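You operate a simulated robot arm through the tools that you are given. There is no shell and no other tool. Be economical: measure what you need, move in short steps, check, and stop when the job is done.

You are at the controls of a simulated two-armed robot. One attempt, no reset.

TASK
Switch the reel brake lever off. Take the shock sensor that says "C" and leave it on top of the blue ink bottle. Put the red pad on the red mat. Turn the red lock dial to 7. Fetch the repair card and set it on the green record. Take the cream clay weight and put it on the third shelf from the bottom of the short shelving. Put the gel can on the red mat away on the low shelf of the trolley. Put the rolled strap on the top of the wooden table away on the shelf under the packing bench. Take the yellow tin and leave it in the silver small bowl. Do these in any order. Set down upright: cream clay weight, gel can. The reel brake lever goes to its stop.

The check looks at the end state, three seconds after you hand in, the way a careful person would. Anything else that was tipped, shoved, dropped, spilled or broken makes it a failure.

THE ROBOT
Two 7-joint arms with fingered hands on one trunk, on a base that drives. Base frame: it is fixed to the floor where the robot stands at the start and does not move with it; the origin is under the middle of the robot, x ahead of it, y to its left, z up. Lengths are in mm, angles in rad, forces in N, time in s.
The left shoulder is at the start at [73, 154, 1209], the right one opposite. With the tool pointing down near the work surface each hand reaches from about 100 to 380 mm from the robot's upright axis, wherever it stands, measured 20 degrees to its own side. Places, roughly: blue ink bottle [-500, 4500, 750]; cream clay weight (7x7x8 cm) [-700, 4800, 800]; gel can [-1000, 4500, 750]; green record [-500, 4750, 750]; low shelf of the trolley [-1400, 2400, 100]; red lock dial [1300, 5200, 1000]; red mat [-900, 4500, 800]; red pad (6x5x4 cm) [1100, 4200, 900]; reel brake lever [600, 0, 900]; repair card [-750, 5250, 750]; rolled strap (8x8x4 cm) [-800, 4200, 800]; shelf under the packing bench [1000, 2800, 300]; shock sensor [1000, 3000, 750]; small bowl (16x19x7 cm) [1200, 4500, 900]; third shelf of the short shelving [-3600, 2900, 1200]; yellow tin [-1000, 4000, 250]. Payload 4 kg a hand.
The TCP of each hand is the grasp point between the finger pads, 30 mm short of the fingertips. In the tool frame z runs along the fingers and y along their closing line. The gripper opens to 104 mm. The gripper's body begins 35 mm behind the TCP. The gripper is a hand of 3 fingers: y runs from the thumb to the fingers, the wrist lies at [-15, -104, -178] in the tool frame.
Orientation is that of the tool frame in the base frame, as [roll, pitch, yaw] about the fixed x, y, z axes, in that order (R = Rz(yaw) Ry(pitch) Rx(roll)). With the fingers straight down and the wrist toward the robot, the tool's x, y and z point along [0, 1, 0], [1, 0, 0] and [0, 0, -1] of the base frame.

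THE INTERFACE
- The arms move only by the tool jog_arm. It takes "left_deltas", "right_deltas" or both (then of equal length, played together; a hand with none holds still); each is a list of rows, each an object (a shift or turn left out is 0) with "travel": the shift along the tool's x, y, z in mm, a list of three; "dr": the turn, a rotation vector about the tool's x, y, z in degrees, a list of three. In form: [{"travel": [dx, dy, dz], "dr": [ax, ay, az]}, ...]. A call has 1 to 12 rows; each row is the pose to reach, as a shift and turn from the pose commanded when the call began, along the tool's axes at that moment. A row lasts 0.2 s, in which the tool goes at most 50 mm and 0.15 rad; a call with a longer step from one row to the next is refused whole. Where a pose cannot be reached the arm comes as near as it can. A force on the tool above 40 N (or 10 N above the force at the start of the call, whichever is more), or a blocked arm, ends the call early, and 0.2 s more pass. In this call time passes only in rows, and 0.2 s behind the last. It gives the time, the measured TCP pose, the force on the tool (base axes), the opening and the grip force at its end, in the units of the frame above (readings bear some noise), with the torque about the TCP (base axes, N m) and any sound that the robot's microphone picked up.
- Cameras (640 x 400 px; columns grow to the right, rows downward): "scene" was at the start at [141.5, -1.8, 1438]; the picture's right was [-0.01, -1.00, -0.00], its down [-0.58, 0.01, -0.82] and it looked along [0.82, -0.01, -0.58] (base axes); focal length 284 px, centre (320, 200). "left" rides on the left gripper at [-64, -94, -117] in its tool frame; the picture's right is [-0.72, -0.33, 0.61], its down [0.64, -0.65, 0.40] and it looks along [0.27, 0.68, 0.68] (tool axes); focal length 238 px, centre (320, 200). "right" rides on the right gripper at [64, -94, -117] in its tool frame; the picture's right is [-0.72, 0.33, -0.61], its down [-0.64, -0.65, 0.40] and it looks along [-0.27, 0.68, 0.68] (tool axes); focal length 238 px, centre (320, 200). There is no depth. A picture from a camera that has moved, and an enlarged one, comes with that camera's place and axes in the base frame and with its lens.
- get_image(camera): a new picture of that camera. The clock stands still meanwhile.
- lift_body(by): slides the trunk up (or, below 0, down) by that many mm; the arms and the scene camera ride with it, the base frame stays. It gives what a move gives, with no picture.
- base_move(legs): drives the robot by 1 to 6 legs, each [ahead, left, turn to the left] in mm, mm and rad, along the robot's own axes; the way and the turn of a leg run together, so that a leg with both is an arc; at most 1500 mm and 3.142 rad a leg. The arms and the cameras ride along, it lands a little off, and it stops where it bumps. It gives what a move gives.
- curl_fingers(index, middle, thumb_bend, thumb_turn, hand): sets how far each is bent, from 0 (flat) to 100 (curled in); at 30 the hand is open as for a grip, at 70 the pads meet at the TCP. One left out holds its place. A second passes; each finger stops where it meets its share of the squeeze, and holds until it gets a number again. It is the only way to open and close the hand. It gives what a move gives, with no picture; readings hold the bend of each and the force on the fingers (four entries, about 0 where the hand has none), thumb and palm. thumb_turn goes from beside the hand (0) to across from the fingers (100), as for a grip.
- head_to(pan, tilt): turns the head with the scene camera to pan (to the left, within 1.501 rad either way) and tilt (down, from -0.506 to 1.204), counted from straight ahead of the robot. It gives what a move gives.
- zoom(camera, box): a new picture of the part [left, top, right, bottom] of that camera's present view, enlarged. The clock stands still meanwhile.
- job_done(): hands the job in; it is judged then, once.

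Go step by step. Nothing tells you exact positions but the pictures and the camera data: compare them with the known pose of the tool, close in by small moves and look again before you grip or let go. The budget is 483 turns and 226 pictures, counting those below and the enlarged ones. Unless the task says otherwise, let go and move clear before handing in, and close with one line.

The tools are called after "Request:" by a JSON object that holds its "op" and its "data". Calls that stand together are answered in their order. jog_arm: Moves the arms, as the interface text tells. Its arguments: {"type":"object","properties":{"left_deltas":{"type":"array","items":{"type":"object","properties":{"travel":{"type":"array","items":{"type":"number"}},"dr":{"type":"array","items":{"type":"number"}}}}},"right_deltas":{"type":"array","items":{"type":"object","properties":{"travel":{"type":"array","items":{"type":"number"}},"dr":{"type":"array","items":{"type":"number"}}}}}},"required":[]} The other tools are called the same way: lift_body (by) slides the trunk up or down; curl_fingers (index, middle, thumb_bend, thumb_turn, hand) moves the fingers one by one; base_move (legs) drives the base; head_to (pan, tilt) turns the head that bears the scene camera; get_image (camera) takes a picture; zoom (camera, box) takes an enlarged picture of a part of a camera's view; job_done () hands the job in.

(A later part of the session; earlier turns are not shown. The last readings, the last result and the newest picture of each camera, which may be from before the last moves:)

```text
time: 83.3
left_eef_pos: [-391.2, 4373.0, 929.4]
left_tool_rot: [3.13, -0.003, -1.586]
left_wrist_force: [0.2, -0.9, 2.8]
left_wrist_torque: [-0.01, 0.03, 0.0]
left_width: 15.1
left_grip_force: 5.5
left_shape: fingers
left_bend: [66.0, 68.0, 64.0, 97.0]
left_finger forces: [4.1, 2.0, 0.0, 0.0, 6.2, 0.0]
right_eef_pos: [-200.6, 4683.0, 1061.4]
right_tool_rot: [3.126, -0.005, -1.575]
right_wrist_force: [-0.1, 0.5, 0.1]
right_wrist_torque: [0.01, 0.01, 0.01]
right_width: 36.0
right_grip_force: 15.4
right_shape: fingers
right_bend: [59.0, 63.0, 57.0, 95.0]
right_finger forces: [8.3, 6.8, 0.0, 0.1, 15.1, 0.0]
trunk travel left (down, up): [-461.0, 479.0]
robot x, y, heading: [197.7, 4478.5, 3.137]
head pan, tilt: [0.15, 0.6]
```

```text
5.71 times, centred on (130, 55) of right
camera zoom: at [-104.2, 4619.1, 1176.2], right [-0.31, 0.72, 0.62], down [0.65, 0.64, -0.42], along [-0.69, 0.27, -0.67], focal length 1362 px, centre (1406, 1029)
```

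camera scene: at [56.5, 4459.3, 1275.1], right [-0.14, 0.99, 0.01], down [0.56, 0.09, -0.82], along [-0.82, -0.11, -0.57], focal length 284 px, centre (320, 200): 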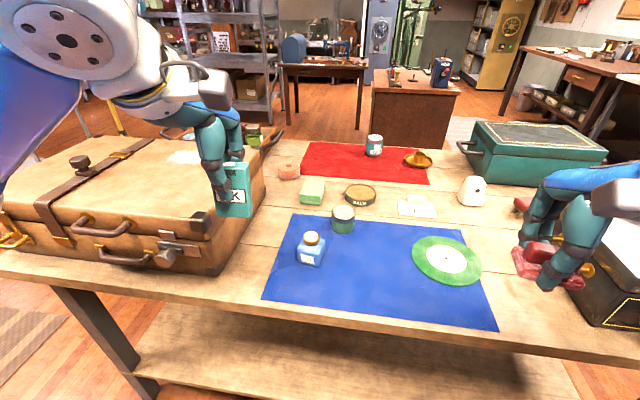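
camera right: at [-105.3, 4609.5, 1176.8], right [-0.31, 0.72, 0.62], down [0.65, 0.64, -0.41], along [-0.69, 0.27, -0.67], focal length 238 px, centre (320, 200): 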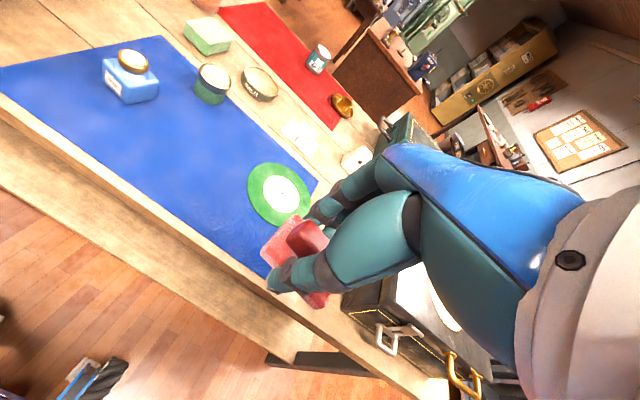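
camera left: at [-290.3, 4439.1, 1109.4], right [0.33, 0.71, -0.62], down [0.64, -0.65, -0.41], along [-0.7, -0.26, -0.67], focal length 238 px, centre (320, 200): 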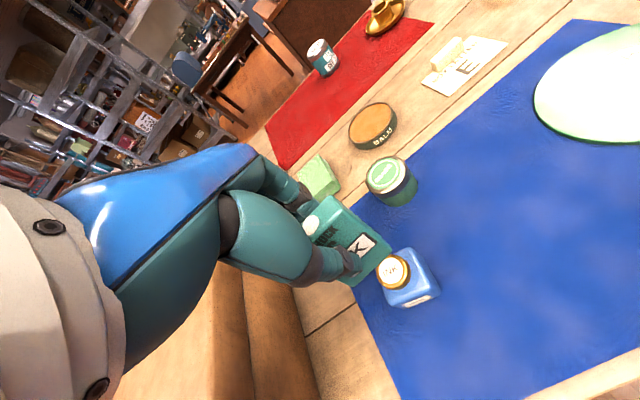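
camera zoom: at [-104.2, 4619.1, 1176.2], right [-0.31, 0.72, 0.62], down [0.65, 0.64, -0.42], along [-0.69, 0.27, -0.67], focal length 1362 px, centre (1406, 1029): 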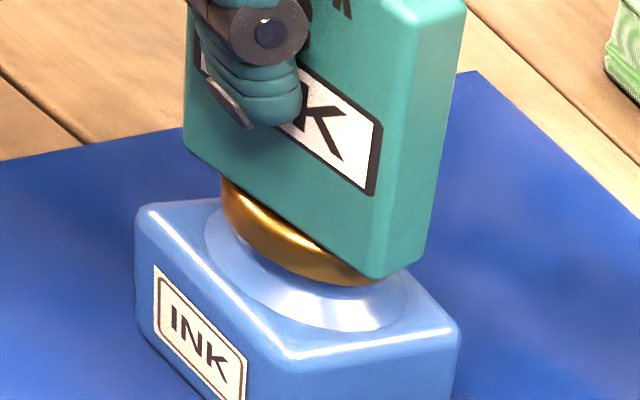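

Contact is felt (about 3 N) and it is centred on the cap. Releasing gently.

Request:
{"op": "curl_fingers", "data": {"hand": "left", "index": 60, "middle": 60, "thumb_bend": 58}}

Request:
{"op": "zoom", "data": {"camera": "right", "box": [60, 0, 220, 100]}}

```text
time: 84.3
left_eef_pos: [-391.4, 4373.4, 927.0]
left_tool_rot: [3.132, -0.004, -1.583]
left_wrist_force: [0.1, -0.2, 0.0]
left_wrist_torque: [0.0, 0.01, -0.03]
left_width: 29.8
left_grip_force: 0.1
left_shape: fingers
left_bend: [60.0, 60.0, 57.0, 97.0]
left_finger forces: [0.0, 0.0, 0.0, 0.0, 0.1, 0.0]
right_eef_pos: [-199.7, 4682.7, 1061.5]
right_tool_rot: [3.122, -0.006, -1.574]
right_wrist_force: [-0.3, -0.3, -0.9]
right_wrist_torque: [0.01, 0.01, -0.01]
right_width: 35.8
right_grip_force: 15.4
right_shape: fingers
right_bend: [59.0, 63.0, 57.0, 95.0]
right_finger forces: [8.2, 6.8, 0.0, 0.0, 15.1, 0.0]
trunk travel left (down, up): [-461.0, 479.0]
robot x, y, heading: [196.7, 4485.2, 3.137]
head pan, tilt: [0.15, 0.6]
```

```text
4.00 times, centred on (140, 50) of right
camera zoom: at [-104.9, 4619.1, 1175.9], right [-0.31, 0.72, 0.61], down [0.65, 0.64, -0.42], along [-0.69, 0.27, -0.67], focal length 953 px, centre (1040, 800)
```

zoom: 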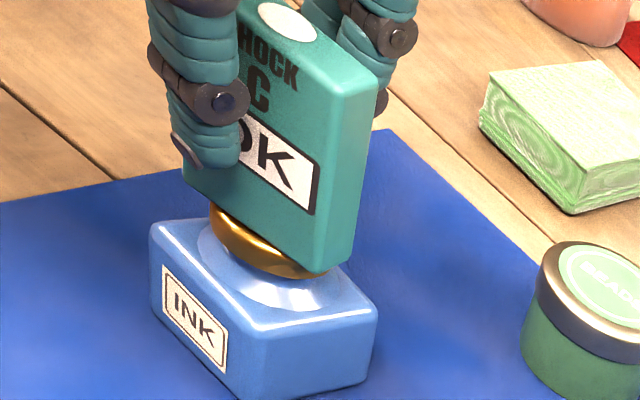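

It stands on its own. Opening fully and rising straight up.

Request:
{"op": "curl_fingers", "data": {"hand": "left", "index": 35, "middle": 35, "thumb_bend": 35}}

Request:
{"op": "jog_arm", "data": {"left_deltas": [{"travel": [0, 0, -30]}, {"travel": [0, 0, -75]}, {"travel": [0, 0, -120]}, {"travel": [0, 0, -160]}]}}

Request:
{"op": "get_image", "data": {"camera": "scene"}}

```text
time: 85.3
left_eef_pos: [-390.7, 4373.5, 927.3]
left_tool_rot: [3.13, -0.003, -1.582]
left_wrist_force: [0.2, 0.2, 0.1]
left_wrist_torque: [0.02, -0.02, -0.03]
left_width: 90.3
left_grip_force: 0.1
left_shape: fingers
left_bend: [35.0, 35.0, 35.0, 97.0]
left_finger forces: [0.1, 0.1, 0.0, 0.0, 0.1, 0.0]
right_eef_pos: [-200.9, 4682.7, 1059.8]
right_tool_rot: [3.124, -0.006, -1.574]
right_wrist_force: [1.1, 0.1, -0.4]
right_wrist_torque: [-0.02, 0.01, 0.01]
right_width: 36.2
right_grip_force: 15.0
right_shape: fingers
right_bend: [59.0, 63.0, 57.0, 95.0]
right_finger forces: [8.3, 6.7, 0.0, 0.1, 15.1, 0.0]
trunk travel left (down, up): [-461.0, 479.0]
robot x, y, heading: [199.3, 4483.9, 3.138]
head pan, tilt: [0.15, 0.6]
```

```text
time: 86.3
left_eef_pos: [-388.4, 4375.9, 1089.5]
left_tool_rot: [3.131, -0.006, -1.585]
left_wrist_force: [0.6, 0.0, -0.3]
left_wrist_torque: [0.02, 0.0, -0.05]
left_width: 90.4
left_grip_force: 0.2
left_shape: fingers
left_bend: [35.0, 35.0, 35.0, 97.0]
left_finger forces: [0.0, 0.0, 0.1, 0.0, 0.0, 0.1]
right_eef_pos: [-198.7, 4682.6, 1060.1]
right_tool_rot: [3.124, -0.004, -1.574]
right_wrist_force: [-0.2, -0.5, -1.3]
right_wrist_torque: [0.01, 0.05, 0.03]
right_width: 36.0
right_grip_force: 15.2
right_shape: fingers
right_bend: [59.0, 63.0, 57.0, 95.0]
right_finger forces: [8.3, 6.8, 0.0, 0.1, 15.1, 0.1]
trunk travel left (down, up): [-461.0, 479.0]
robot x, y, heading: [198.8, 4480.0, 3.137]
head pan, tilt: [0.15, 0.6]
```

```text
167 pictures are left
camera scene: at [57.7, 4471.0, 1275.3], right [-0.14, 0.99, 0.0], down [0.56, 0.08, -0.82], along [-0.82, -0.12, -0.57], focal length 284 px, centre (320, 200)
```

scene: 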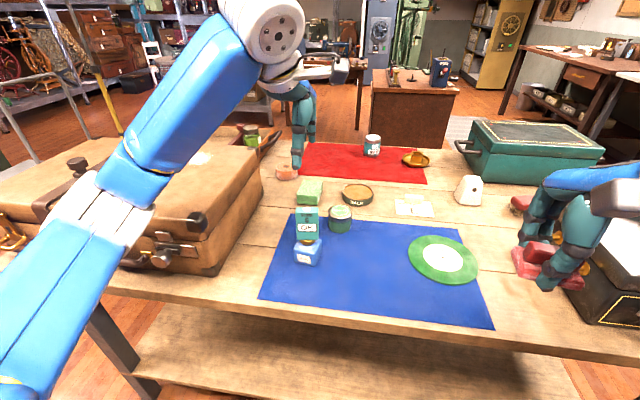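

The sensor stands on the ink bottle. The red mat (x≈-885) is reachable only from the table's far side, so I'll retract and drive around via the south end.

Request:
{"op": "jog_arm", "data": {"left_deltas": [{"travel": [0, -45, 0]}, {"travel": [0, -90, 0]}, {"travel": [0, -135, 0]}, {"travel": [0, -155, 0]}]}}

Request:
{"op": "base_move", "data": {"legs": [[-180, 0, 0], [0, 1200, 0]]}}

Request:
{"op": "head_to", "data": {"pan": 0, "tilt": 0.5}}

Request:
{"op": "get_image", "data": {"camera": "scene"}}

```text
time: 87.3
left_eef_pos: [-233.5, 4373.0, 1087.2]
left_tool_rot: [3.132, -0.006, -1.581]
left_wrist_force: [1.1, 0.1, -0.5]
left_wrist_torque: [-0.01, -0.05, -0.01]
left_width: 90.6
left_grip_force: 0.0
left_shape: fingers
left_bend: [35.0, 35.0, 35.0, 97.0]
left_finger forces: [0.1, 0.1, 0.1, 0.1, 0.1, 0.0]
right_eef_pos: [-199.5, 4682.1, 1060.3]
right_tool_rot: [3.126, -0.004, -1.574]
right_wrist_force: [0.4, 0.3, -0.3]
right_wrist_torque: [0.0, 0.03, -0.02]
right_width: 36.0
right_grip_force: 15.2
right_shape: fingers
right_bend: [59.0, 63.0, 57.0, 95.0]
right_finger forces: [8.2, 6.8, 0.1, 0.0, 15.1, 0.0]
trunk travel left (down, up): [-461.0, 479.0]
robot x, y, heading: [196.0, 4480.3, 3.135]
head pan, tilt: [0.15, 0.6]
```

```text
time: 94.6
left_eef_pos: [-66.3, 3171.0, 1086.6]
left_tool_rot: [3.13, -0.005, -1.595]
left_wrist_force: [0.6, 0.6, 0.2]
left_wrist_torque: [-0.02, -0.02, 0.02]
left_width: 90.0
left_grip_force: 0.1
left_shape: fingers
left_bend: [35.0, 35.0, 35.0, 97.0]
left_finger forces: [0.0, 0.0, 0.0, 0.1, 0.0, 0.0]
right_eef_pos: [-29.3, 3478.4, 1060.9]
right_tool_rot: [3.124, -0.007, -1.585]
right_wrist_force: [-0.3, -0.4, -0.4]
right_wrist_torque: [0.02, -0.01, 0.03]
right_width: 36.1
right_grip_force: 14.5
right_shape: fingers
right_bend: [59.0, 63.0, 57.0, 95.0]
right_finger forces: [8.3, 6.7, 0.0, 0.0, 15.1, 0.1]
trunk travel left (down, up): [-461.0, 479.0]
robot x, y, heading: [364.9, 3271.1, 3.122]
head pan, tilt: [0.15, 0.6]
```

```text
time: 95.3
left_eef_pos: [-66.5, 3169.5, 1087.0]
left_tool_rot: [3.13, -0.005, -1.594]
left_wrist_force: [-0.2, -0.3, 0.6]
left_wrist_torque: [-0.02, -0.01, 0.02]
left_width: 90.5
left_grip_force: 0.1
left_shape: fingers
left_bend: [35.0, 35.0, 35.0, 97.0]
left_finger forces: [0.0, 0.0, 0.1, 0.1, 0.1, 0.0]
right_eef_pos: [-27.9, 3478.4, 1060.8]
right_tool_rot: [3.126, -0.006, -1.585]
right_wrist_force: [0.6, -0.1, 0.2]
right_wrist_torque: [0.03, 0.0, 0.0]
right_width: 36.0
right_grip_force: 15.0
right_shape: fingers
right_bend: [59.0, 63.0, 57.0, 95.0]
right_finger forces: [8.3, 6.7, 0.0, 0.0, 15.1, 0.0]
trunk travel left (down, up): [-461.0, 479.0]
robot x, y, heading: [363.3, 3272.3, 3.124]
head pan, tilt: [0.0, 0.499]
```

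```text
166 pictures are left
camera scene: at [222.0, 3275.7, 1284.3], right [0.02, 1.0, 0.0], down [0.48, -0.01, -0.88], along [-0.88, 0.01, -0.48], focal length 284 px, centre (320, 200)
```

scene: 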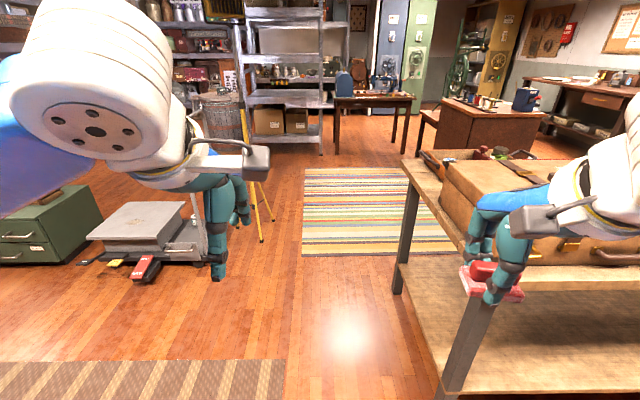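

Clear floor runs between the table's south end and the yellow tripod. I'll turn to heading 0 in the open area and then back through to the far side.

Request:
{"op": "base_move", "data": {"legs": [[330, 0, 0], [0, 0, 1.57], [0, 0, 1.58], [-1450, 60, 0]]}}

Request:
{"op": "head_to", "data": {"pan": 0.9, "tilt": 0.4}}

Request:
{"op": "get_image", "data": {"camera": "scene"}}

```text
time: 111.9
left_eef_pos: [-982.4, 3489.1, 1087.2]
left_tool_rot: [3.129, -0.004, 1.547]
left_wrist_force: [0.5, -0.8, -0.6]
left_wrist_torque: [0.01, 0.0, -0.02]
left_width: 90.5
left_grip_force: 0.0
left_shape: fingers
left_bend: [35.0, 35.0, 35.0, 97.0]
left_finger forces: [0.0, 0.1, 0.0, 0.0, 0.0, 0.0]
right_eef_pos: [-1019.3, 3180.5, 1061.7]
right_tool_rot: [3.124, -0.005, 1.556]
right_wrist_force: [-0.1, 0.2, -0.7]
right_wrist_torque: [0.02, 0.0, 0.02]
right_width: 35.8
right_grip_force: 14.2
right_shape: fingers
right_bend: [60.0, 64.0, 57.0, 95.0]
right_finger forces: [8.0, 6.5, 0.1, 0.0, 14.3, 0.0]
trunk travel left (down, up): [-461.0, 479.0]
robot x, y, heading: [-1414.2, 3385.0, -0.013]
head pan, tilt: [0.0, 0.499]
```

```text
time: 113.1
left_eef_pos: [-983.5, 3490.6, 1088.2]
left_tool_rot: [3.128, -0.005, 1.548]
left_wrist_force: [-1.0, 1.0, 0.4]
left_wrist_torque: [0.01, -0.02, 0.04]
left_width: 90.5
left_grip_force: 0.0
left_shape: fingers
left_bend: [35.0, 35.0, 35.0, 97.0]
left_finger forces: [0.2, 0.0, 0.0, 0.0, 0.1, 0.0]
right_eef_pos: [-1019.9, 3181.1, 1062.2]
right_tool_rot: [3.123, -0.004, 1.554]
right_wrist_force: [-0.8, -0.4, 0.2]
right_wrist_torque: [0.01, -0.01, -0.01]
right_width: 35.3
right_grip_force: 14.7
right_shape: fingers
right_bend: [60.0, 64.0, 57.0, 95.0]
right_finger forces: [8.0, 6.4, 0.0, 0.0, 14.5, 0.0]
trunk travel left (down, up): [-461.0, 479.0]
robot x, y, heading: [-1416.5, 3382.7, -0.018]
head pan, tilt: [0.901, 0.4]
```

```text
165 pictures are left
camera scene: at [-1302.9, 3457.0, 1293.6], right [0.77, -0.64, 0.0], down [-0.25, -0.3, -0.92], along [0.58, 0.71, -0.39], focal length 284 px, centre (320, 200)
```

scene: 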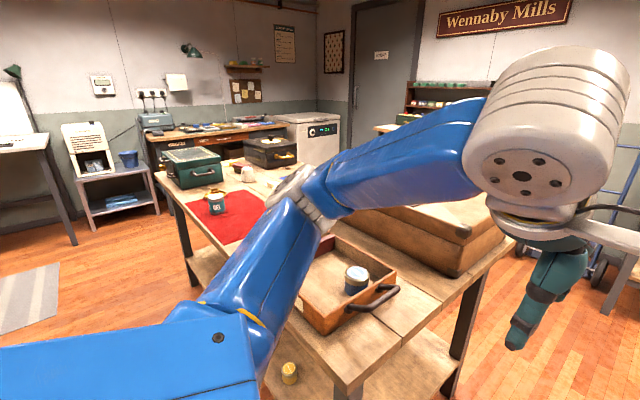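

I'm at the far side's south corner; the yellow tin is on the table's lower shelf. I'll back out a bit and strafe north along the west edge.

Request:
{"op": "base_move", "data": {"legs": [[-150, 0, 0.018], [0, 1050, 0]]}}

Request:
{"op": "head_to", "data": {"pan": 0, "tilt": 0.6}}

Request:
{"op": "get_image", "data": {"camera": "scene"}}

```text
time: 119.5
left_eef_pos: [-1138.1, 4554.4, 1088.3]
left_tool_rot: [3.128, -0.007, 1.57]
left_wrist_force: [-0.2, 0.8, 0.6]
left_wrist_torque: [0.01, 0.02, 0.0]
left_width: 90.5
left_grip_force: 0.0
left_shape: fingers
left_bend: [35.0, 35.0, 35.0, 97.0]
left_finger forces: [0.0, 0.0, 0.0, 0.1, 0.0, 0.0]
right_eef_pos: [-1169.2, 4244.1, 1061.9]
right_tool_rot: [3.124, -0.007, 1.582]
right_wrist_force: [0.4, -0.5, -0.2]
right_wrist_torque: [0.01, -0.01, -0.01]
right_width: 35.5
right_grip_force: 14.5
right_shape: fingers
right_bend: [60.0, 64.0, 57.0, 95.0]
right_finger forces: [8.0, 6.4, 0.0, 0.0, 14.5, 0.0]
trunk travel left (down, up): [-461.0, 479.0]
robot x, y, heading: [-1567.4, 4438.4, 0.005]
head pan, tilt: [0.901, 0.4]
```

```text
time: 120.7
left_eef_pos: [-1140.2, 4555.7, 1087.8]
left_tool_rot: [3.126, -0.004, 1.569]
left_wrist_force: [-0.1, -0.6, -0.2]
left_wrist_torque: [-0.01, 0.0, 0.0]
left_width: 90.4
left_grip_force: 0.1
left_shape: fingers
left_bend: [35.0, 35.0, 35.0, 97.0]
left_finger forces: [0.1, 0.0, 0.0, 0.0, 0.0, 0.0]
right_eef_pos: [-1170.7, 4246.5, 1062.4]
right_tool_rot: [3.121, -0.007, 1.58]
right_wrist_force: [-0.7, -1.2, 0.2]
right_wrist_torque: [0.03, -0.02, 0.0]
right_width: 35.3
right_grip_force: 14.5
right_shape: fingers
right_bend: [60.0, 64.0, 57.0, 95.0]
right_finger forces: [8.0, 6.5, 0.1, 0.0, 14.5, 0.0]
trunk travel left (down, up): [-461.0, 479.0]
robot x, y, heading: [-1569.1, 4445.5, 0.013]
head pan, tilt: [0.0, 0.6]
```

```text
164 pictures are left
camera scene: at [-1426.7, 4441.7, 1275.3], right [0.01, -1.0, 0.0], down [-0.57, 0.0, -0.82], along [0.82, 0.01, -0.57], focal length 284 px, centre (320, 200)
```

scene: 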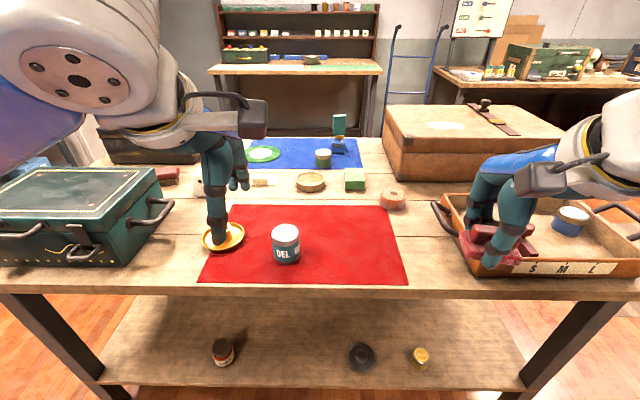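

From here I see the red mat with the gel can, free mat area to its right, and the yellow tin on the lower shelf. I'll move up 80 mm and bring the pad over the free mat area near (-922, 4365).

Request:
{"op": "base_move", "data": {"legs": [[80, 0, -0.01]]}}

Request:
{"op": "jog_arm", "data": {"right_deltas": [{"travel": [40, 0, 0]}, {"travel": [80, 10, 0]}, {"travel": [110, 45, 0]}, {"travel": [120, 90, 5]}, {"travel": [120, 130, 20]}, {"travel": [120, 165, 45]}, {"travel": [120, 170, 85]}]}}

Request:
{"op": "get_image", "data": {"camera": "scene"}}

Request:
{"op": "get_image", "data": {"camera": "right"}}

```text
time: 121.7
left_eef_pos: [-1060.3, 4551.3, 1088.7]
left_tool_rot: [3.124, -0.006, 1.563]
left_wrist_force: [-0.2, -0.8, -1.0]
left_wrist_torque: [-0.02, 0.04, -0.03]
left_width: 90.2
left_grip_force: 0.1
left_shape: fingers
left_bend: [35.0, 35.0, 35.0, 97.0]
left_finger forces: [0.0, 0.0, 0.1, 0.0, 0.0, 0.0]
right_eef_pos: [-1092.2, 4243.2, 1063.1]
right_tool_rot: [3.121, -0.005, 1.572]
right_wrist_force: [0.7, 0.3, 0.1]
right_wrist_torque: [0.0, 0.04, -0.01]
right_width: 35.2
right_grip_force: 14.8
right_shape: fingers
right_bend: [60.0, 64.0, 57.0, 95.0]
right_finger forces: [8.0, 6.2, 0.0, 0.0, 14.5, 0.0]
trunk travel left (down, up): [-461.0, 479.0]
robot x, y, heading: [-1489.0, 4444.7, -0.004]
head pan, tilt: [0.0, 0.6]
```

```text
time: 123.3
left_eef_pos: [-1059.3, 4552.9, 1088.8]
left_tool_rot: [3.126, -0.003, 1.561]
left_wrist_force: [0.4, 0.5, -0.4]
left_wrist_torque: [0.0, 0.03, -0.02]
left_width: 90.3
left_grip_force: 0.0
left_shape: fingers
left_bend: [35.0, 35.0, 35.0, 97.0]
left_finger forces: [0.0, 0.1, 0.0, 0.0, 0.0, 0.0]
right_eef_pos: [-921.1, 4364.9, 982.2]
right_tool_rot: [3.122, -0.003, 1.571]
right_wrist_force: [0.8, 0.8, -0.8]
right_wrist_torque: [0.01, 0.01, 0.03]
right_width: 35.6
right_grip_force: 14.3
right_shape: fingers
right_bend: [60.0, 64.0, 57.0, 95.0]
right_finger forces: [8.2, 6.4, 0.0, 0.0, 14.5, 0.0]
trunk travel left (down, up): [-461.0, 479.0]
robot x, y, heading: [-1488.5, 4439.9, -0.001]
head pan, tilt: [0.0, 0.6]
```

```text
163 pictures are left
camera scene: at [-1345.1, 4441.2, 1275.2], right [0.0, -1.0, 0.0], down [-0.57, 0.0, -0.82], along [0.82, 0.0, -0.57], focal length 284 px, centre (320, 200)
```

scene: 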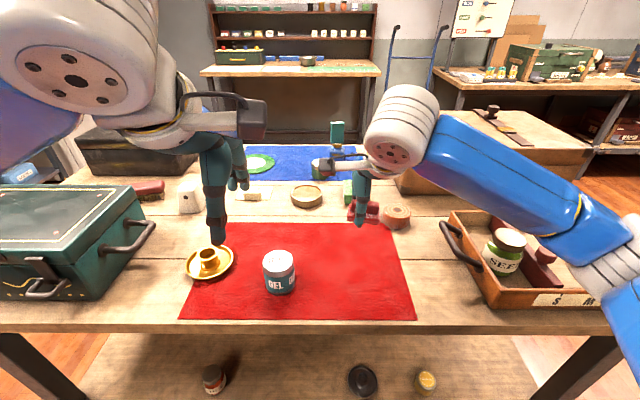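

```text
162 pictures are left
camera right: at [-1018.9, 4427.1, 1096.2], right [0.31, -0.72, 0.62], down [-0.64, -0.64, -0.42], along [0.7, -0.27, -0.67], focal length 238 px, centre (320, 200)
```

right: 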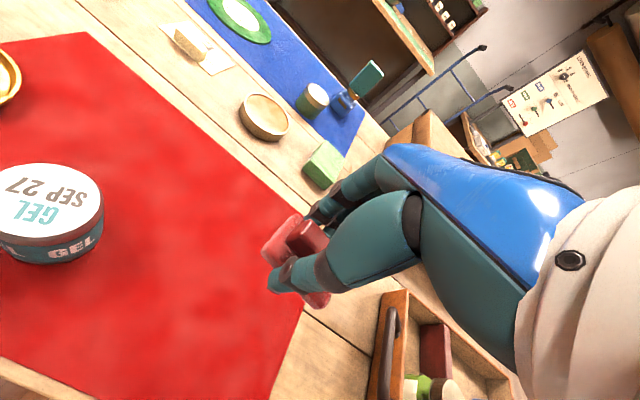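

The pad is above the free mat area. Lowering near the surface.

Request:
{"op": "jog_arm", "data": {"right_deltas": [{"travel": [0, 0, 45]}, {"travel": [0, 0, 90]}, {"travel": [0, 0, 108]}]}}

Request:
{"op": "zoom", "data": {"camera": "scene", "box": [240, 180, 440, 320]}}

Request:
{"op": "get_image", "data": {"camera": "right"}}

```text
time: 124.1
left_eef_pos: [-1059.4, 4553.0, 1088.6]
left_tool_rot: [3.126, -0.002, 1.561]
left_wrist_force: [-0.4, -0.2, 0.9]
left_wrist_torque: [-0.02, -0.01, -0.01]
left_width: 90.5
left_grip_force: 0.1
left_shape: fingers
left_bend: [35.0, 35.0, 35.0, 97.0]
left_finger forces: [0.0, 0.1, 0.1, 0.0, 0.0, 0.0]
right_eef_pos: [-916.0, 4364.9, 874.6]
right_tool_rot: [3.118, -0.005, 1.572]
right_wrist_force: [0.2, -0.2, 0.3]
right_wrist_torque: [-0.01, 0.01, 0.0]
right_width: 35.4
right_grip_force: 14.6
right_shape: fingers
right_bend: [60.0, 64.0, 57.0, 95.0]
right_finger forces: [8.0, 6.4, 0.1, 0.1, 14.4, 0.0]
trunk travel left (down, up): [-461.0, 479.0]
robot x, y, heading: [-1483.5, 4440.5, -0.005]
head pan, tilt: [0.0, 0.6]
```

```text
2.86 times, centred on (340, 250) of scene
camera zoom: at [-1345.9, 4441.4, 1275.3], right [0.0, -1.0, 0.0], down [-0.57, 0.0, -0.82], along [0.82, 0.0, -0.57], focal length 811 px, centre (263, 57)
```

zoom: 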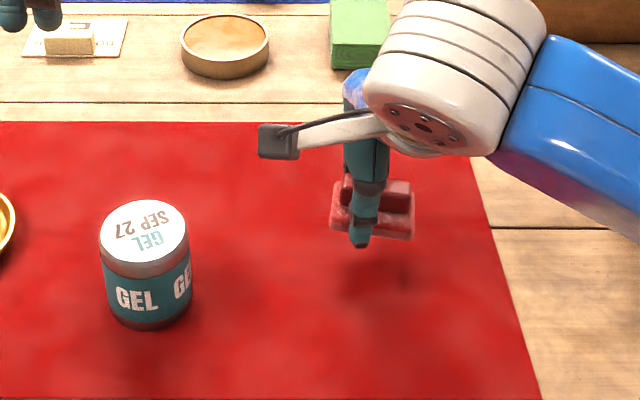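

```text
160 pictures are left
camera right: at [-1013.4, 4428.1, 988.6], right [0.31, -0.72, 0.62], down [-0.64, -0.64, -0.42], along [0.7, -0.26, -0.66], focal length 238 px, centre (320, 200)
```

right: 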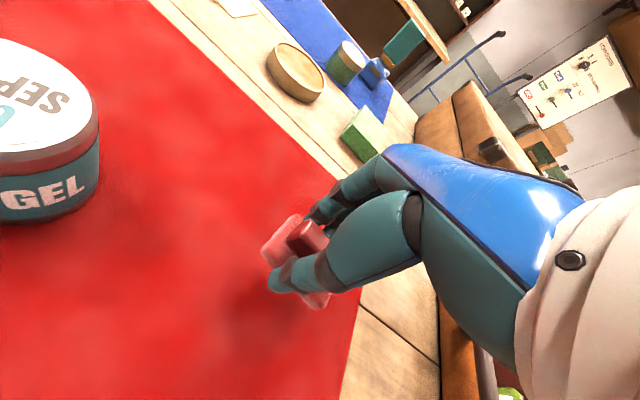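

The shadow shows it is still some 20 mm above the mat. Lowering until contact.

Request:
{"op": "jog_arm", "data": {"right_deltas": [{"travel": [0, 0, 8]}, {"travel": [0, 0, 14]}, {"travel": [0, 0, 18]}, {"travel": [0, 0, 21]}]}}

Request:
{"op": "zoom", "data": {"camera": "scene", "box": [300, 210, 380, 270]}}

```text
time: 125.1
left_eef_pos: [-1058.8, 4553.7, 1088.4]
left_tool_rot: [3.125, -0.004, 1.563]
left_wrist_force: [-0.1, -0.8, 0.6]
left_wrist_torque: [0.01, 0.01, 0.01]
left_width: 90.5
left_grip_force: 0.0
left_shape: fingers
left_bend: [35.0, 35.0, 35.0, 97.0]
left_finger forces: [0.1, 0.0, 0.0, 0.0, 0.1, 0.0]
right_eef_pos: [-917.6, 4365.5, 853.5]
right_tool_rot: [3.12, -0.005, 1.573]
right_wrist_force: [-0.1, -0.3, -0.1]
right_wrist_torque: [0.01, 0.0, 0.01]
right_width: 35.4
right_grip_force: 14.5
right_shape: fingers
right_bend: [60.0, 64.0, 57.0, 95.0]
right_finger forces: [8.0, 6.3, 0.0, 0.0, 14.3, 0.0]
trunk travel left (down, up): [-461.0, 479.0]
robot x, y, heading: [-1488.6, 4441.3, 0.002]
head pan, tilt: [0.0, 0.6]
```

```text
6.67 times, centred on (340, 240) of scene
camera zoom: at [-1345.8, 4441.6, 1275.2], right [0.0, -1.0, 0.0], down [-0.57, 0.0, -0.82], along [0.82, 0.0, -0.57], focal length 1892 px, centre (187, -67)
```

zoom: 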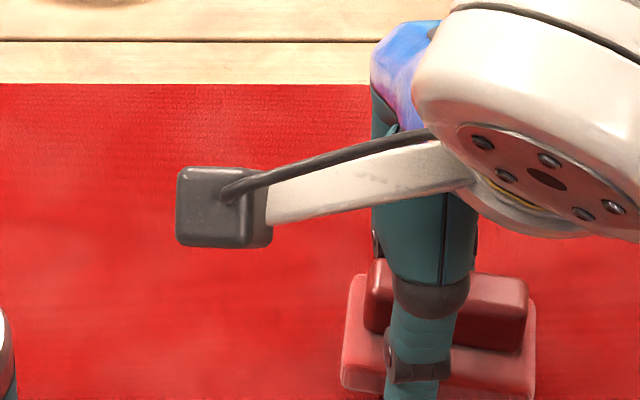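

Request:
{"op": "jog_arm", "data": {"right_deltas": [{"travel": [0, 0, 3]}, {"travel": [0, 0, 6]}, {"travel": [0, 0, 8]}]}}

Request:
{"op": "zoom", "data": {"camera": "scene", "box": [300, 220, 400, 300]}}

```text
time: 125.9
left_eef_pos: [-1059.4, 4553.0, 1088.1]
left_tool_rot: [3.127, -0.005, 1.562]
left_wrist_force: [-0.7, 0.5, -0.3]
left_wrist_torque: [0.0, 0.01, -0.03]
left_width: 90.2
left_grip_force: 0.1
left_shape: fingers
left_bend: [35.0, 35.0, 35.0, 97.0]
left_finger forces: [0.0, 0.0, 0.1, 0.0, 0.0, 0.0]
right_eef_pos: [-917.1, 4363.5, 845.6]
right_tool_rot: [3.12, -0.004, 1.571]
right_wrist_force: [-0.2, 0.0, -0.1]
right_wrist_torque: [-0.03, -0.01, 0.03]
right_width: 35.5
right_grip_force: 14.2
right_shape: fingers
right_bend: [60.0, 64.0, 57.0, 95.0]
right_finger forces: [7.9, 6.3, 0.1, 0.0, 14.3, 0.1]
trunk travel left (down, up): [-461.0, 479.0]
robot x, y, heading: [-1491.6, 4441.7, -0.004]
head pan, tilt: [0.0, 0.6]
```

```text
5.00 times, centred on (350, 260) of scene
camera zoom: at [-1345.8, 4441.6, 1275.2], right [0.0, -1.0, 0.0], down [-0.57, 0.0, -0.82], along [0.82, 0.0, -0.57], focal length 1419 px, centre (170, -100)
```

zoom: 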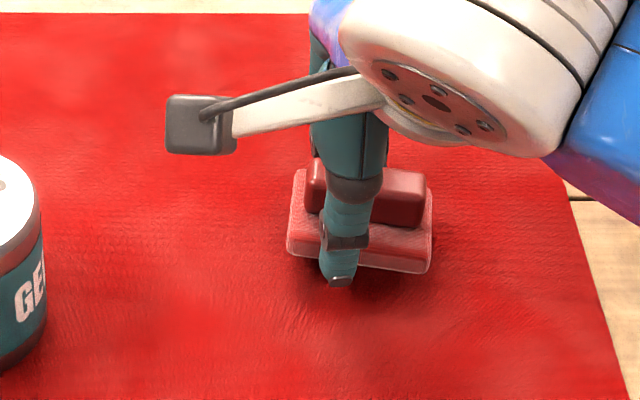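

Very close now. A few more millimetres until contact.

Request:
{"op": "jog_arm", "data": {"right_deltas": [{"travel": [0, 0, 2]}, {"travel": [0, 0, 4]}, {"travel": [0, 0, 6]}]}}

```text
time: 126.7
left_eef_pos: [-1059.7, 4551.7, 1087.4]
left_tool_rot: [3.127, -0.003, 1.562]
left_wrist_force: [-0.5, 0.3, 0.1]
left_wrist_torque: [-0.04, 0.02, -0.01]
left_width: 90.5
left_grip_force: 0.1
left_shape: fingers
left_bend: [35.0, 35.0, 35.0, 97.0]
left_finger forces: [0.0, 0.0, 0.1, 0.0, 0.0, 0.0]
right_eef_pos: [-916.9, 4365.1, 838.7]
right_tool_rot: [3.12, -0.005, 1.571]
right_wrist_force: [-0.4, 0.3, -0.2]
right_wrist_torque: [0.01, -0.01, -0.02]
right_width: 35.2
right_grip_force: 14.6
right_shape: fingers
right_bend: [60.0, 64.0, 57.0, 95.0]
right_finger forces: [8.0, 6.3, 0.0, 0.1, 14.4, 0.0]
trunk travel left (down, up): [-461.0, 479.0]
robot x, y, heading: [-1490.4, 4441.6, 0.0]
head pan, tilt: [0.0, 0.6]
```

Request:
{"op": "jog_arm", "data": {"right_deltas": [{"travel": [0, 0, 2]}, {"travel": [0, 0, 4]}, {"travel": [0, 0, 6]}, {"travel": [0, 0, 8]}]}}

Request:
{"op": "zoom", "data": {"camera": "scene", "box": [300, 220, 400, 300]}}

```text
time: 127.7
left_eef_pos: [-1060.2, 4552.2, 1089.4]
left_tool_rot: [3.124, -0.003, 1.563]
left_wrist_force: [-0.2, 1.0, -0.6]
left_wrist_torque: [-0.02, 0.0, -0.01]
left_width: 90.4
left_grip_force: 0.1
left_shape: fingers
left_bend: [35.0, 35.0, 35.0, 97.0]
left_finger forces: [0.0, 0.1, 0.1, 0.0, 0.1, 0.1]
right_eef_pos: [-917.1, 4364.3, 833.0]
right_tool_rot: [3.116, -0.007, 1.571]
right_wrist_force: [2.6, -0.5, 10.0]
right_wrist_torque: [-0.1, -0.2, 0.02]
right_width: 35.3
right_grip_force: 19.8
right_shape: fingers
right_bend: [60.0, 63.0, 57.0, 95.0]
right_finger forces: [8.0, 15.4, 0.0, 0.0, 16.1, 0.0]
trunk travel left (down, up): [-461.0, 479.0]
robot x, y, heading: [-1488.9, 4437.8, -0.006]
head pan, tilt: [0.0, 0.6]
```

```text
5.00 times, centred on (350, 260) of scene
camera zoom: at [-1347.2, 4441.7, 1275.7], right [0.0, -1.0, 0.0], down [-0.57, 0.0, -0.82], along [0.82, 0.0, -0.57], focal length 1419 px, centre (170, -100)
```

zoom: 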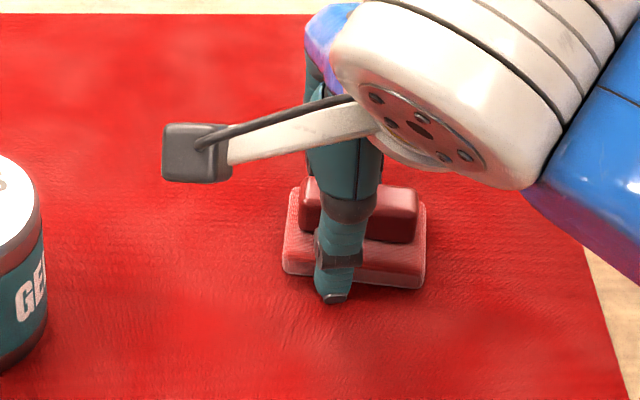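

Contact reached (mat at about z 800). Releasing and rising.

Request:
{"op": "curl_fingers", "data": {"hand": "right", "index": 35, "middle": 35, "thumb_bend": 35}}

Request:
{"op": "jog_arm", "data": {"right_deltas": [{"travel": [0, 0, -35]}, {"travel": [0, 0, -80]}, {"travel": [0, 0, -125]}, {"travel": [0, -40, -150]}, {"travel": [0, -85, -170]}, {"travel": [-30, -120, -190]}, {"travel": [-60, -145, -210]}]}}

Request:
{"op": "get_image", "data": {"camera": "scene"}}

Request:
{"op": "get_image", "data": {"camera": "left"}}

```text
time: 128.7
left_eef_pos: [-1059.8, 4553.0, 1088.4]
left_tool_rot: [3.126, -0.003, 1.562]
left_wrist_force: [0.3, -0.5, -0.4]
left_wrist_torque: [-0.01, 0.02, 0.0]
left_width: 90.4
left_grip_force: 0.0
left_shape: fingers
left_bend: [35.0, 35.0, 35.0, 97.0]
left_finger forces: [0.0, 0.0, 0.0, 0.0, 0.1, 0.0]
right_eef_pos: [-917.9, 4366.4, 831.7]
right_tool_rot: [3.12, -0.006, 1.572]
right_wrist_force: [-1.9, 0.1, 2.9]
right_wrist_torque: [-0.04, -0.09, 0.03]
right_width: 90.3
right_grip_force: 1.5
right_shape: fingers
right_bend: [35.0, 35.0, 35.0, 97.0]
right_finger forces: [0.0, 2.7, 0.1, 0.0, 0.1, 0.1]
trunk travel left (down, up): [-461.0, 479.0]
robot x, y, heading: [-1486.1, 4437.5, -0.005]
head pan, tilt: [0.0, 0.6]
```

```text
refused: row 6 steps farther than a row can; nothing moved
```

```text
156 pictures are left
camera scene: at [-1346.8, 4441.8, 1275.3], right [0.0, -1.0, 0.0], down [-0.57, 0.0, -0.82], along [0.82, 0.0, -0.57], focal length 284 px, centre (320, 200)
```

scene: 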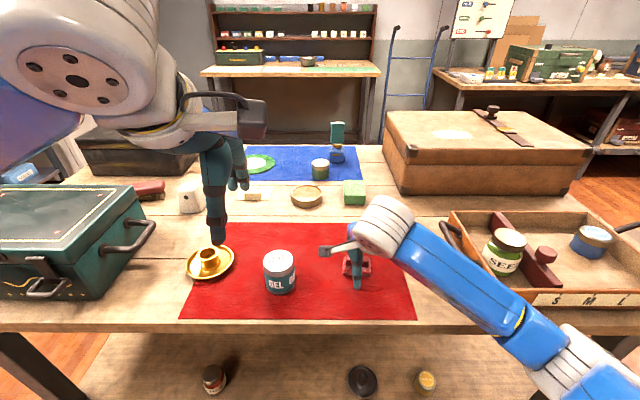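

```text
155 pictures are left
camera left: at [-1155.5, 4490.4, 1204.3], right [-0.32, -0.71, -0.62], down [-0.64, 0.65, -0.41], along [0.7, 0.27, -0.67], focal length 238 px, centre (320, 200)
```

left: 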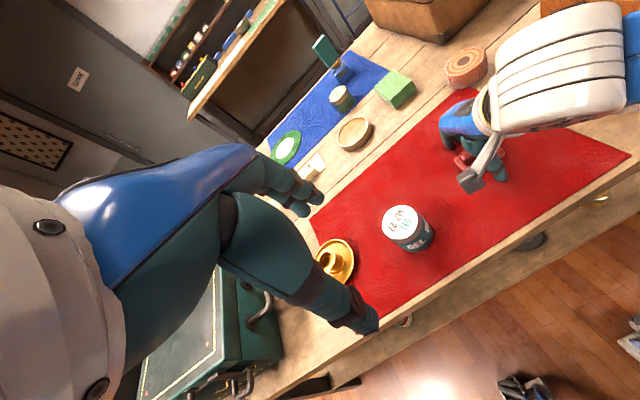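

The pad rests on the mat. I'll raise the right hand clear (smaller steps), then bring the left hand above the gel can at about (-950, 4526, 855).

Request:
{"op": "jog_arm", "data": {"right_deltas": [{"travel": [0, 0, -35]}, {"travel": [0, 0, -80]}, {"travel": [0, 0, -125]}, {"travel": [0, -35, -150]}, {"travel": [-10, -70, -175]}, {"travel": [-35, -100, -195]}, {"travel": [-65, -125, -210]}]}}

Request:
{"op": "jog_arm", "data": {"left_deltas": [{"travel": [-8, 35, 25]}, {"travel": [-16, 65, 55]}, {"travel": [-22, 90, 90]}, {"travel": [-27, 105, 130]}, {"travel": [-27, 110, 155]}]}}

Request:
{"op": "get_image", "data": {"camera": "left"}}

Request:
{"op": "get_image", "data": {"camera": "scene"}}

```text
time: 130.3
left_eef_pos: [-1061.0, 4551.6, 1089.5]
left_tool_rot: [3.124, -0.004, 1.561]
left_wrist_force: [-0.2, -0.4, -0.4]
left_wrist_torque: [0.0, -0.02, 0.0]
left_width: 90.3
left_grip_force: 0.1
left_shape: fingers
left_bend: [35.0, 35.0, 35.0, 97.0]
left_finger forces: [0.0, 0.0, 0.1, 0.1, 0.1, 0.1]
right_eef_pos: [-1046.9, 4297.8, 1037.0]
right_tool_rot: [3.119, -0.007, 1.572]
right_wrist_force: [-0.8, 0.8, -1.3]
right_wrist_torque: [0.04, -0.03, -0.03]
right_width: 90.3
right_grip_force: 0.1
right_shape: fingers
right_bend: [35.0, 35.0, 35.0, 97.0]
right_finger forces: [0.1, 0.0, 0.0, 0.0, 0.1, 0.0]
trunk travel left (down, up): [-461.0, 479.0]
robot x, y, heading: [-1486.5, 4437.3, 0.006]
head pan, tilt: [0.0, 0.6]
```

```text
time: 131.5
left_eef_pos: [-949.1, 4523.8, 935.7]
left_tool_rot: [3.126, -0.004, 1.563]
left_wrist_force: [0.0, -0.5, -0.5]
left_wrist_torque: [-0.02, 0.01, -0.02]
left_width: 90.3
left_grip_force: 0.1
left_shape: fingers
left_bend: [35.0, 35.0, 35.0, 97.0]
left_finger forces: [0.1, 0.0, 0.0, 0.0, 0.0, 0.0]
right_eef_pos: [-1046.2, 4298.9, 1036.7]
right_tool_rot: [3.122, -0.005, 1.571]
right_wrist_force: [0.4, -0.2, 0.5]
right_wrist_torque: [0.0, 0.0, -0.01]
right_width: 90.5
right_grip_force: 0.0
right_shape: fingers
right_bend: [35.0, 35.0, 35.0, 97.0]
right_finger forces: [0.0, 0.0, 0.1, 0.1, 0.0, 0.0]
trunk travel left (down, up): [-461.0, 479.0]
robot x, y, heading: [-1485.3, 4443.4, 0.0]
head pan, tilt: [0.0, 0.6]
```

```text
154 pictures are left
camera left: at [-1044.1, 4461.1, 1050.3], right [-0.32, -0.71, -0.62], down [-0.64, 0.65, -0.41], along [0.7, 0.27, -0.67], focal length 238 px, centre (320, 200)
```

left: 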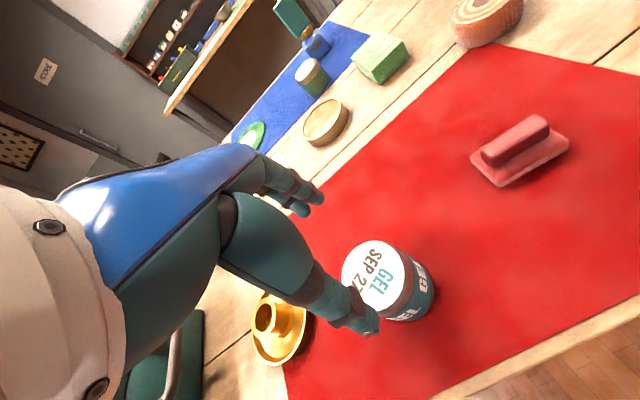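

```text
153 pictures are left
camera scene: at [-1345.7, 4441.3, 1275.3], right [0.0, -1.0, 0.0], down [-0.57, 0.0, -0.82], along [0.82, 0.0, -0.57], focal length 284 px, centre (320, 200)
```

scene: 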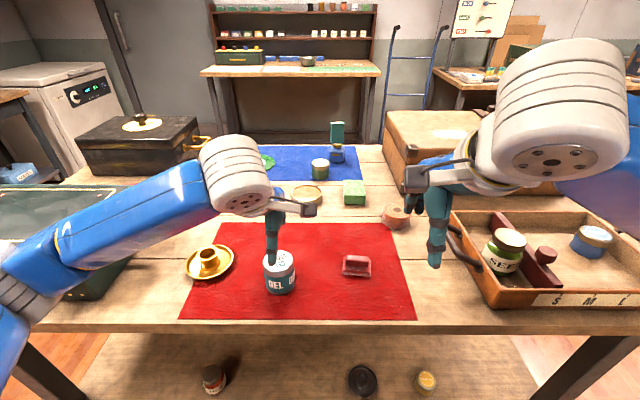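

Gel can lid is at about (-955, 4524). Opening the left hand fully and descending around it.

Request:
{"op": "curl_fingers", "data": {"hand": "left", "index": 30, "middle": 30, "thumb_bend": 30}}

Request:
{"op": "jog_arm", "data": {"left_deltas": [{"travel": [0, -6, 25]}, {"travel": [0, -6, 50]}]}}

Request:
{"op": "get_image", "data": {"camera": "left"}}

Request:
{"op": "zoom", "data": {"camera": "scene", "box": [220, 180, 340, 300]}}

```text
time: 132.5
left_eef_pos: [-949.0, 4522.5, 934.4]
left_tool_rot: [3.125, -0.006, 1.562]
left_wrist_force: [-0.1, -0.4, 0.1]
left_wrist_torque: [-0.01, -0.01, 0.04]
left_width: 103.0
left_grip_force: 0.0
left_shape: fingers
left_bend: [30.0, 30.0, 30.0, 97.0]
left_finger forces: [0.0, 0.0, 0.0, 0.1, 0.0, 0.0]
right_eef_pos: [-1046.2, 4298.5, 1037.7]
right_tool_rot: [3.121, -0.005, 1.57]
right_wrist_force: [-0.7, 0.2, -0.2]
right_wrist_torque: [0.01, 0.03, -0.01]
right_width: 90.5
right_grip_force: 0.1
right_shape: fingers
right_bend: [35.0, 35.0, 35.0, 97.0]
right_finger forces: [0.0, 0.0, 0.1, 0.0, 0.0, 0.0]
trunk travel left (down, up): [-461.0, 479.0]
robot x, y, heading: [-1488.4, 4443.1, -0.003]
head pan, tilt: [0.0, 0.6]
```

```text
time: 133.1
left_eef_pos: [-951.9, 4525.1, 885.7]
left_tool_rot: [3.125, -0.004, 1.562]
left_wrist_force: [-0.7, 0.1, 0.3]
left_wrist_torque: [-0.02, 0.05, 0.02]
left_width: 102.7
left_grip_force: 0.1
left_shape: fingers
left_bend: [30.0, 30.0, 30.0, 97.0]
left_finger forces: [0.0, 0.0, 0.0, 0.0, 0.0, 0.0]
right_eef_pos: [-1045.3, 4298.9, 1036.0]
right_tool_rot: [3.121, -0.005, 1.572]
right_wrist_force: [0.3, -0.3, 0.6]
right_wrist_torque: [0.02, 0.0, -0.01]
right_width: 90.6
right_grip_force: 0.0
right_shape: fingers
right_bend: [35.0, 35.0, 35.0, 97.0]
right_finger forces: [0.0, 0.1, 0.0, 0.0, 0.0, 0.0]
trunk travel left (down, up): [-461.0, 479.0]
robot x, y, heading: [-1487.3, 4444.1, -0.002]
head pan, tilt: [0.0, 0.6]
```

```text
152 pictures are left
camera left: at [-1047.0, 4462.2, 1001.3], right [-0.32, -0.71, -0.62], down [-0.64, 0.65, -0.41], along [0.7, 0.27, -0.67], focal length 238 px, centre (320, 200)
```

left: 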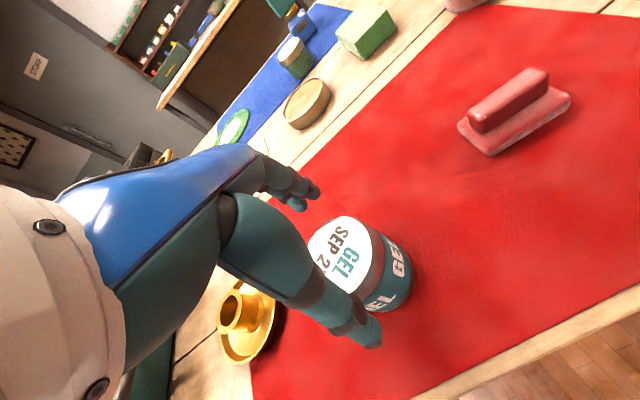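

```text
3.33 times, centred on (280, 240) of scene
camera zoom: at [-1345.5, 4441.3, 1275.2], right [0.0, -1.0, 0.0], down [-0.57, 0.0, -0.82], along [0.82, 0.0, -0.57], focal length 946 px, centre (453, 67)
```

zoom: 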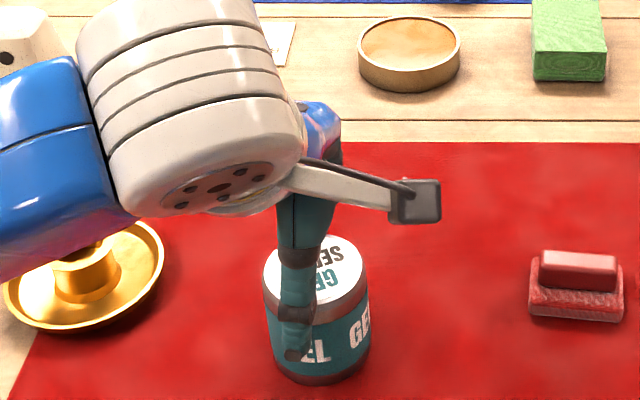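

Centred. Descending to grip height and closing.

Request:
{"op": "jog_arm", "data": {"left_deltas": [{"travel": [0, -2, 25]}, {"travel": [0, -2, 46]}]}}

Request:
{"op": "curl_fingers", "data": {"hand": "left", "index": 70, "middle": 70, "thumb_bend": 70}}

Request:
{"op": "jog_arm", "data": {"left_deltas": [{"travel": [0, 0, -20]}, {"travel": [0, 0, -60]}, {"travel": [0, 0, -100]}]}}

Request:
{"op": "get_image", "data": {"camera": "left"}}

```text
time: 133.7
left_eef_pos: [-953.4, 4524.7, 839.9]
left_tool_rot: [3.123, -0.004, 1.561]
left_wrist_force: [-1.3, -0.1, 1.4]
left_wrist_torque: [-0.01, 0.01, -0.02]
left_width: 103.5
left_grip_force: 0.7
left_shape: fingers
left_bend: [30.0, 30.0, 30.0, 97.0]
left_finger forces: [0.0, 0.0, 0.1, 0.1, 1.4, 0.0]
right_eef_pos: [-1046.1, 4297.6, 1036.4]
right_tool_rot: [3.12, -0.006, 1.57]
right_wrist_force: [0.0, -0.9, 0.1]
right_wrist_torque: [-0.02, -0.01, 0.01]
right_width: 90.5
right_grip_force: 0.0
right_shape: fingers
right_bend: [35.0, 35.0, 35.0, 97.0]
right_finger forces: [0.0, 0.0, 0.1, 0.1, 0.0, 0.0]
trunk travel left (down, up): [-461.0, 479.0]
robot x, y, heading: [-1489.8, 4438.2, -0.001]
head pan, tilt: [0.0, 0.6]
```

```text
time: 134.7
left_eef_pos: [-954.0, 4525.5, 840.5]
left_tool_rot: [3.125, -0.003, 1.563]
left_wrist_force: [0.4, 0.8, 4.4]
left_wrist_torque: [0.12, -0.11, 0.0]
left_width: 54.5
left_grip_force: 31.3
left_shape: fingers
left_bend: [47.0, 56.0, 55.0, 96.0]
left_finger forces: [21.5, 9.1, 0.0, 0.0, 31.5, 0.0]
right_eef_pos: [-1046.6, 4298.0, 1037.4]
right_tool_rot: [3.12, -0.005, 1.569]
right_wrist_force: [0.2, 0.0, -0.5]
right_wrist_torque: [-0.05, 0.01, -0.03]
right_width: 90.6
right_grip_force: 0.1
right_shape: fingers
right_bend: [35.0, 35.0, 35.0, 97.0]
right_finger forces: [0.0, 0.0, 0.0, 0.0, 0.1, 0.0]
trunk travel left (down, up): [-461.0, 479.0]
robot x, y, heading: [-1483.6, 4441.2, -0.004]
head pan, tilt: [0.0, 0.6]
```

```text
time: 135.5
left_eef_pos: [-955.4, 4526.7, 939.7]
left_tool_rot: [3.125, -0.007, 1.563]
left_wrist_force: [-0.6, -0.3, -0.8]
left_wrist_torque: [-0.01, 0.02, 0.02]
left_width: 54.5
left_grip_force: 29.8
left_shape: fingers
left_bend: [47.0, 57.0, 55.0, 96.0]
left_finger forces: [20.7, 8.2, 0.0, 0.0, 30.7, 0.0]
right_eef_pos: [-1046.7, 4295.8, 1036.7]
right_tool_rot: [3.121, -0.007, 1.571]
right_wrist_force: [0.9, -1.1, -0.4]
right_wrist_torque: [0.0, 0.0, 0.0]
right_width: 90.3
right_grip_force: 0.0
right_shape: fingers
right_bend: [35.0, 35.0, 35.0, 97.0]
right_finger forces: [0.1, 0.1, 0.0, 0.0, 0.1, 0.0]
trunk travel left (down, up): [-461.0, 479.0]
robot x, y, heading: [-1490.2, 4441.5, 0.003]
head pan, tilt: [0.0, 0.6]
```

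```text
150 pictures are left
camera left: at [-1051.0, 4462.8, 1056.0], right [-0.32, -0.71, -0.62], down [-0.64, 0.65, -0.41], along [0.7, 0.27, -0.67], focal length 238 px, centre (320, 200)
```

left: 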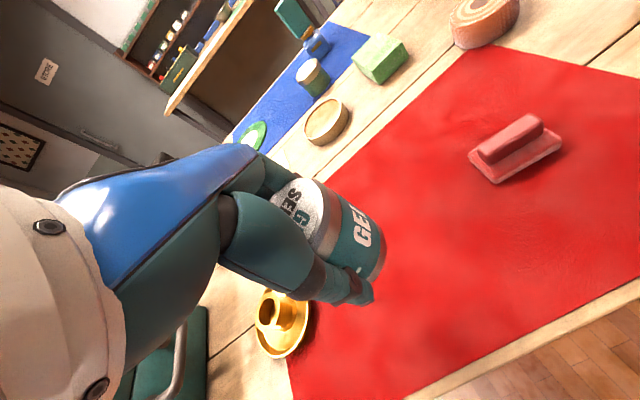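

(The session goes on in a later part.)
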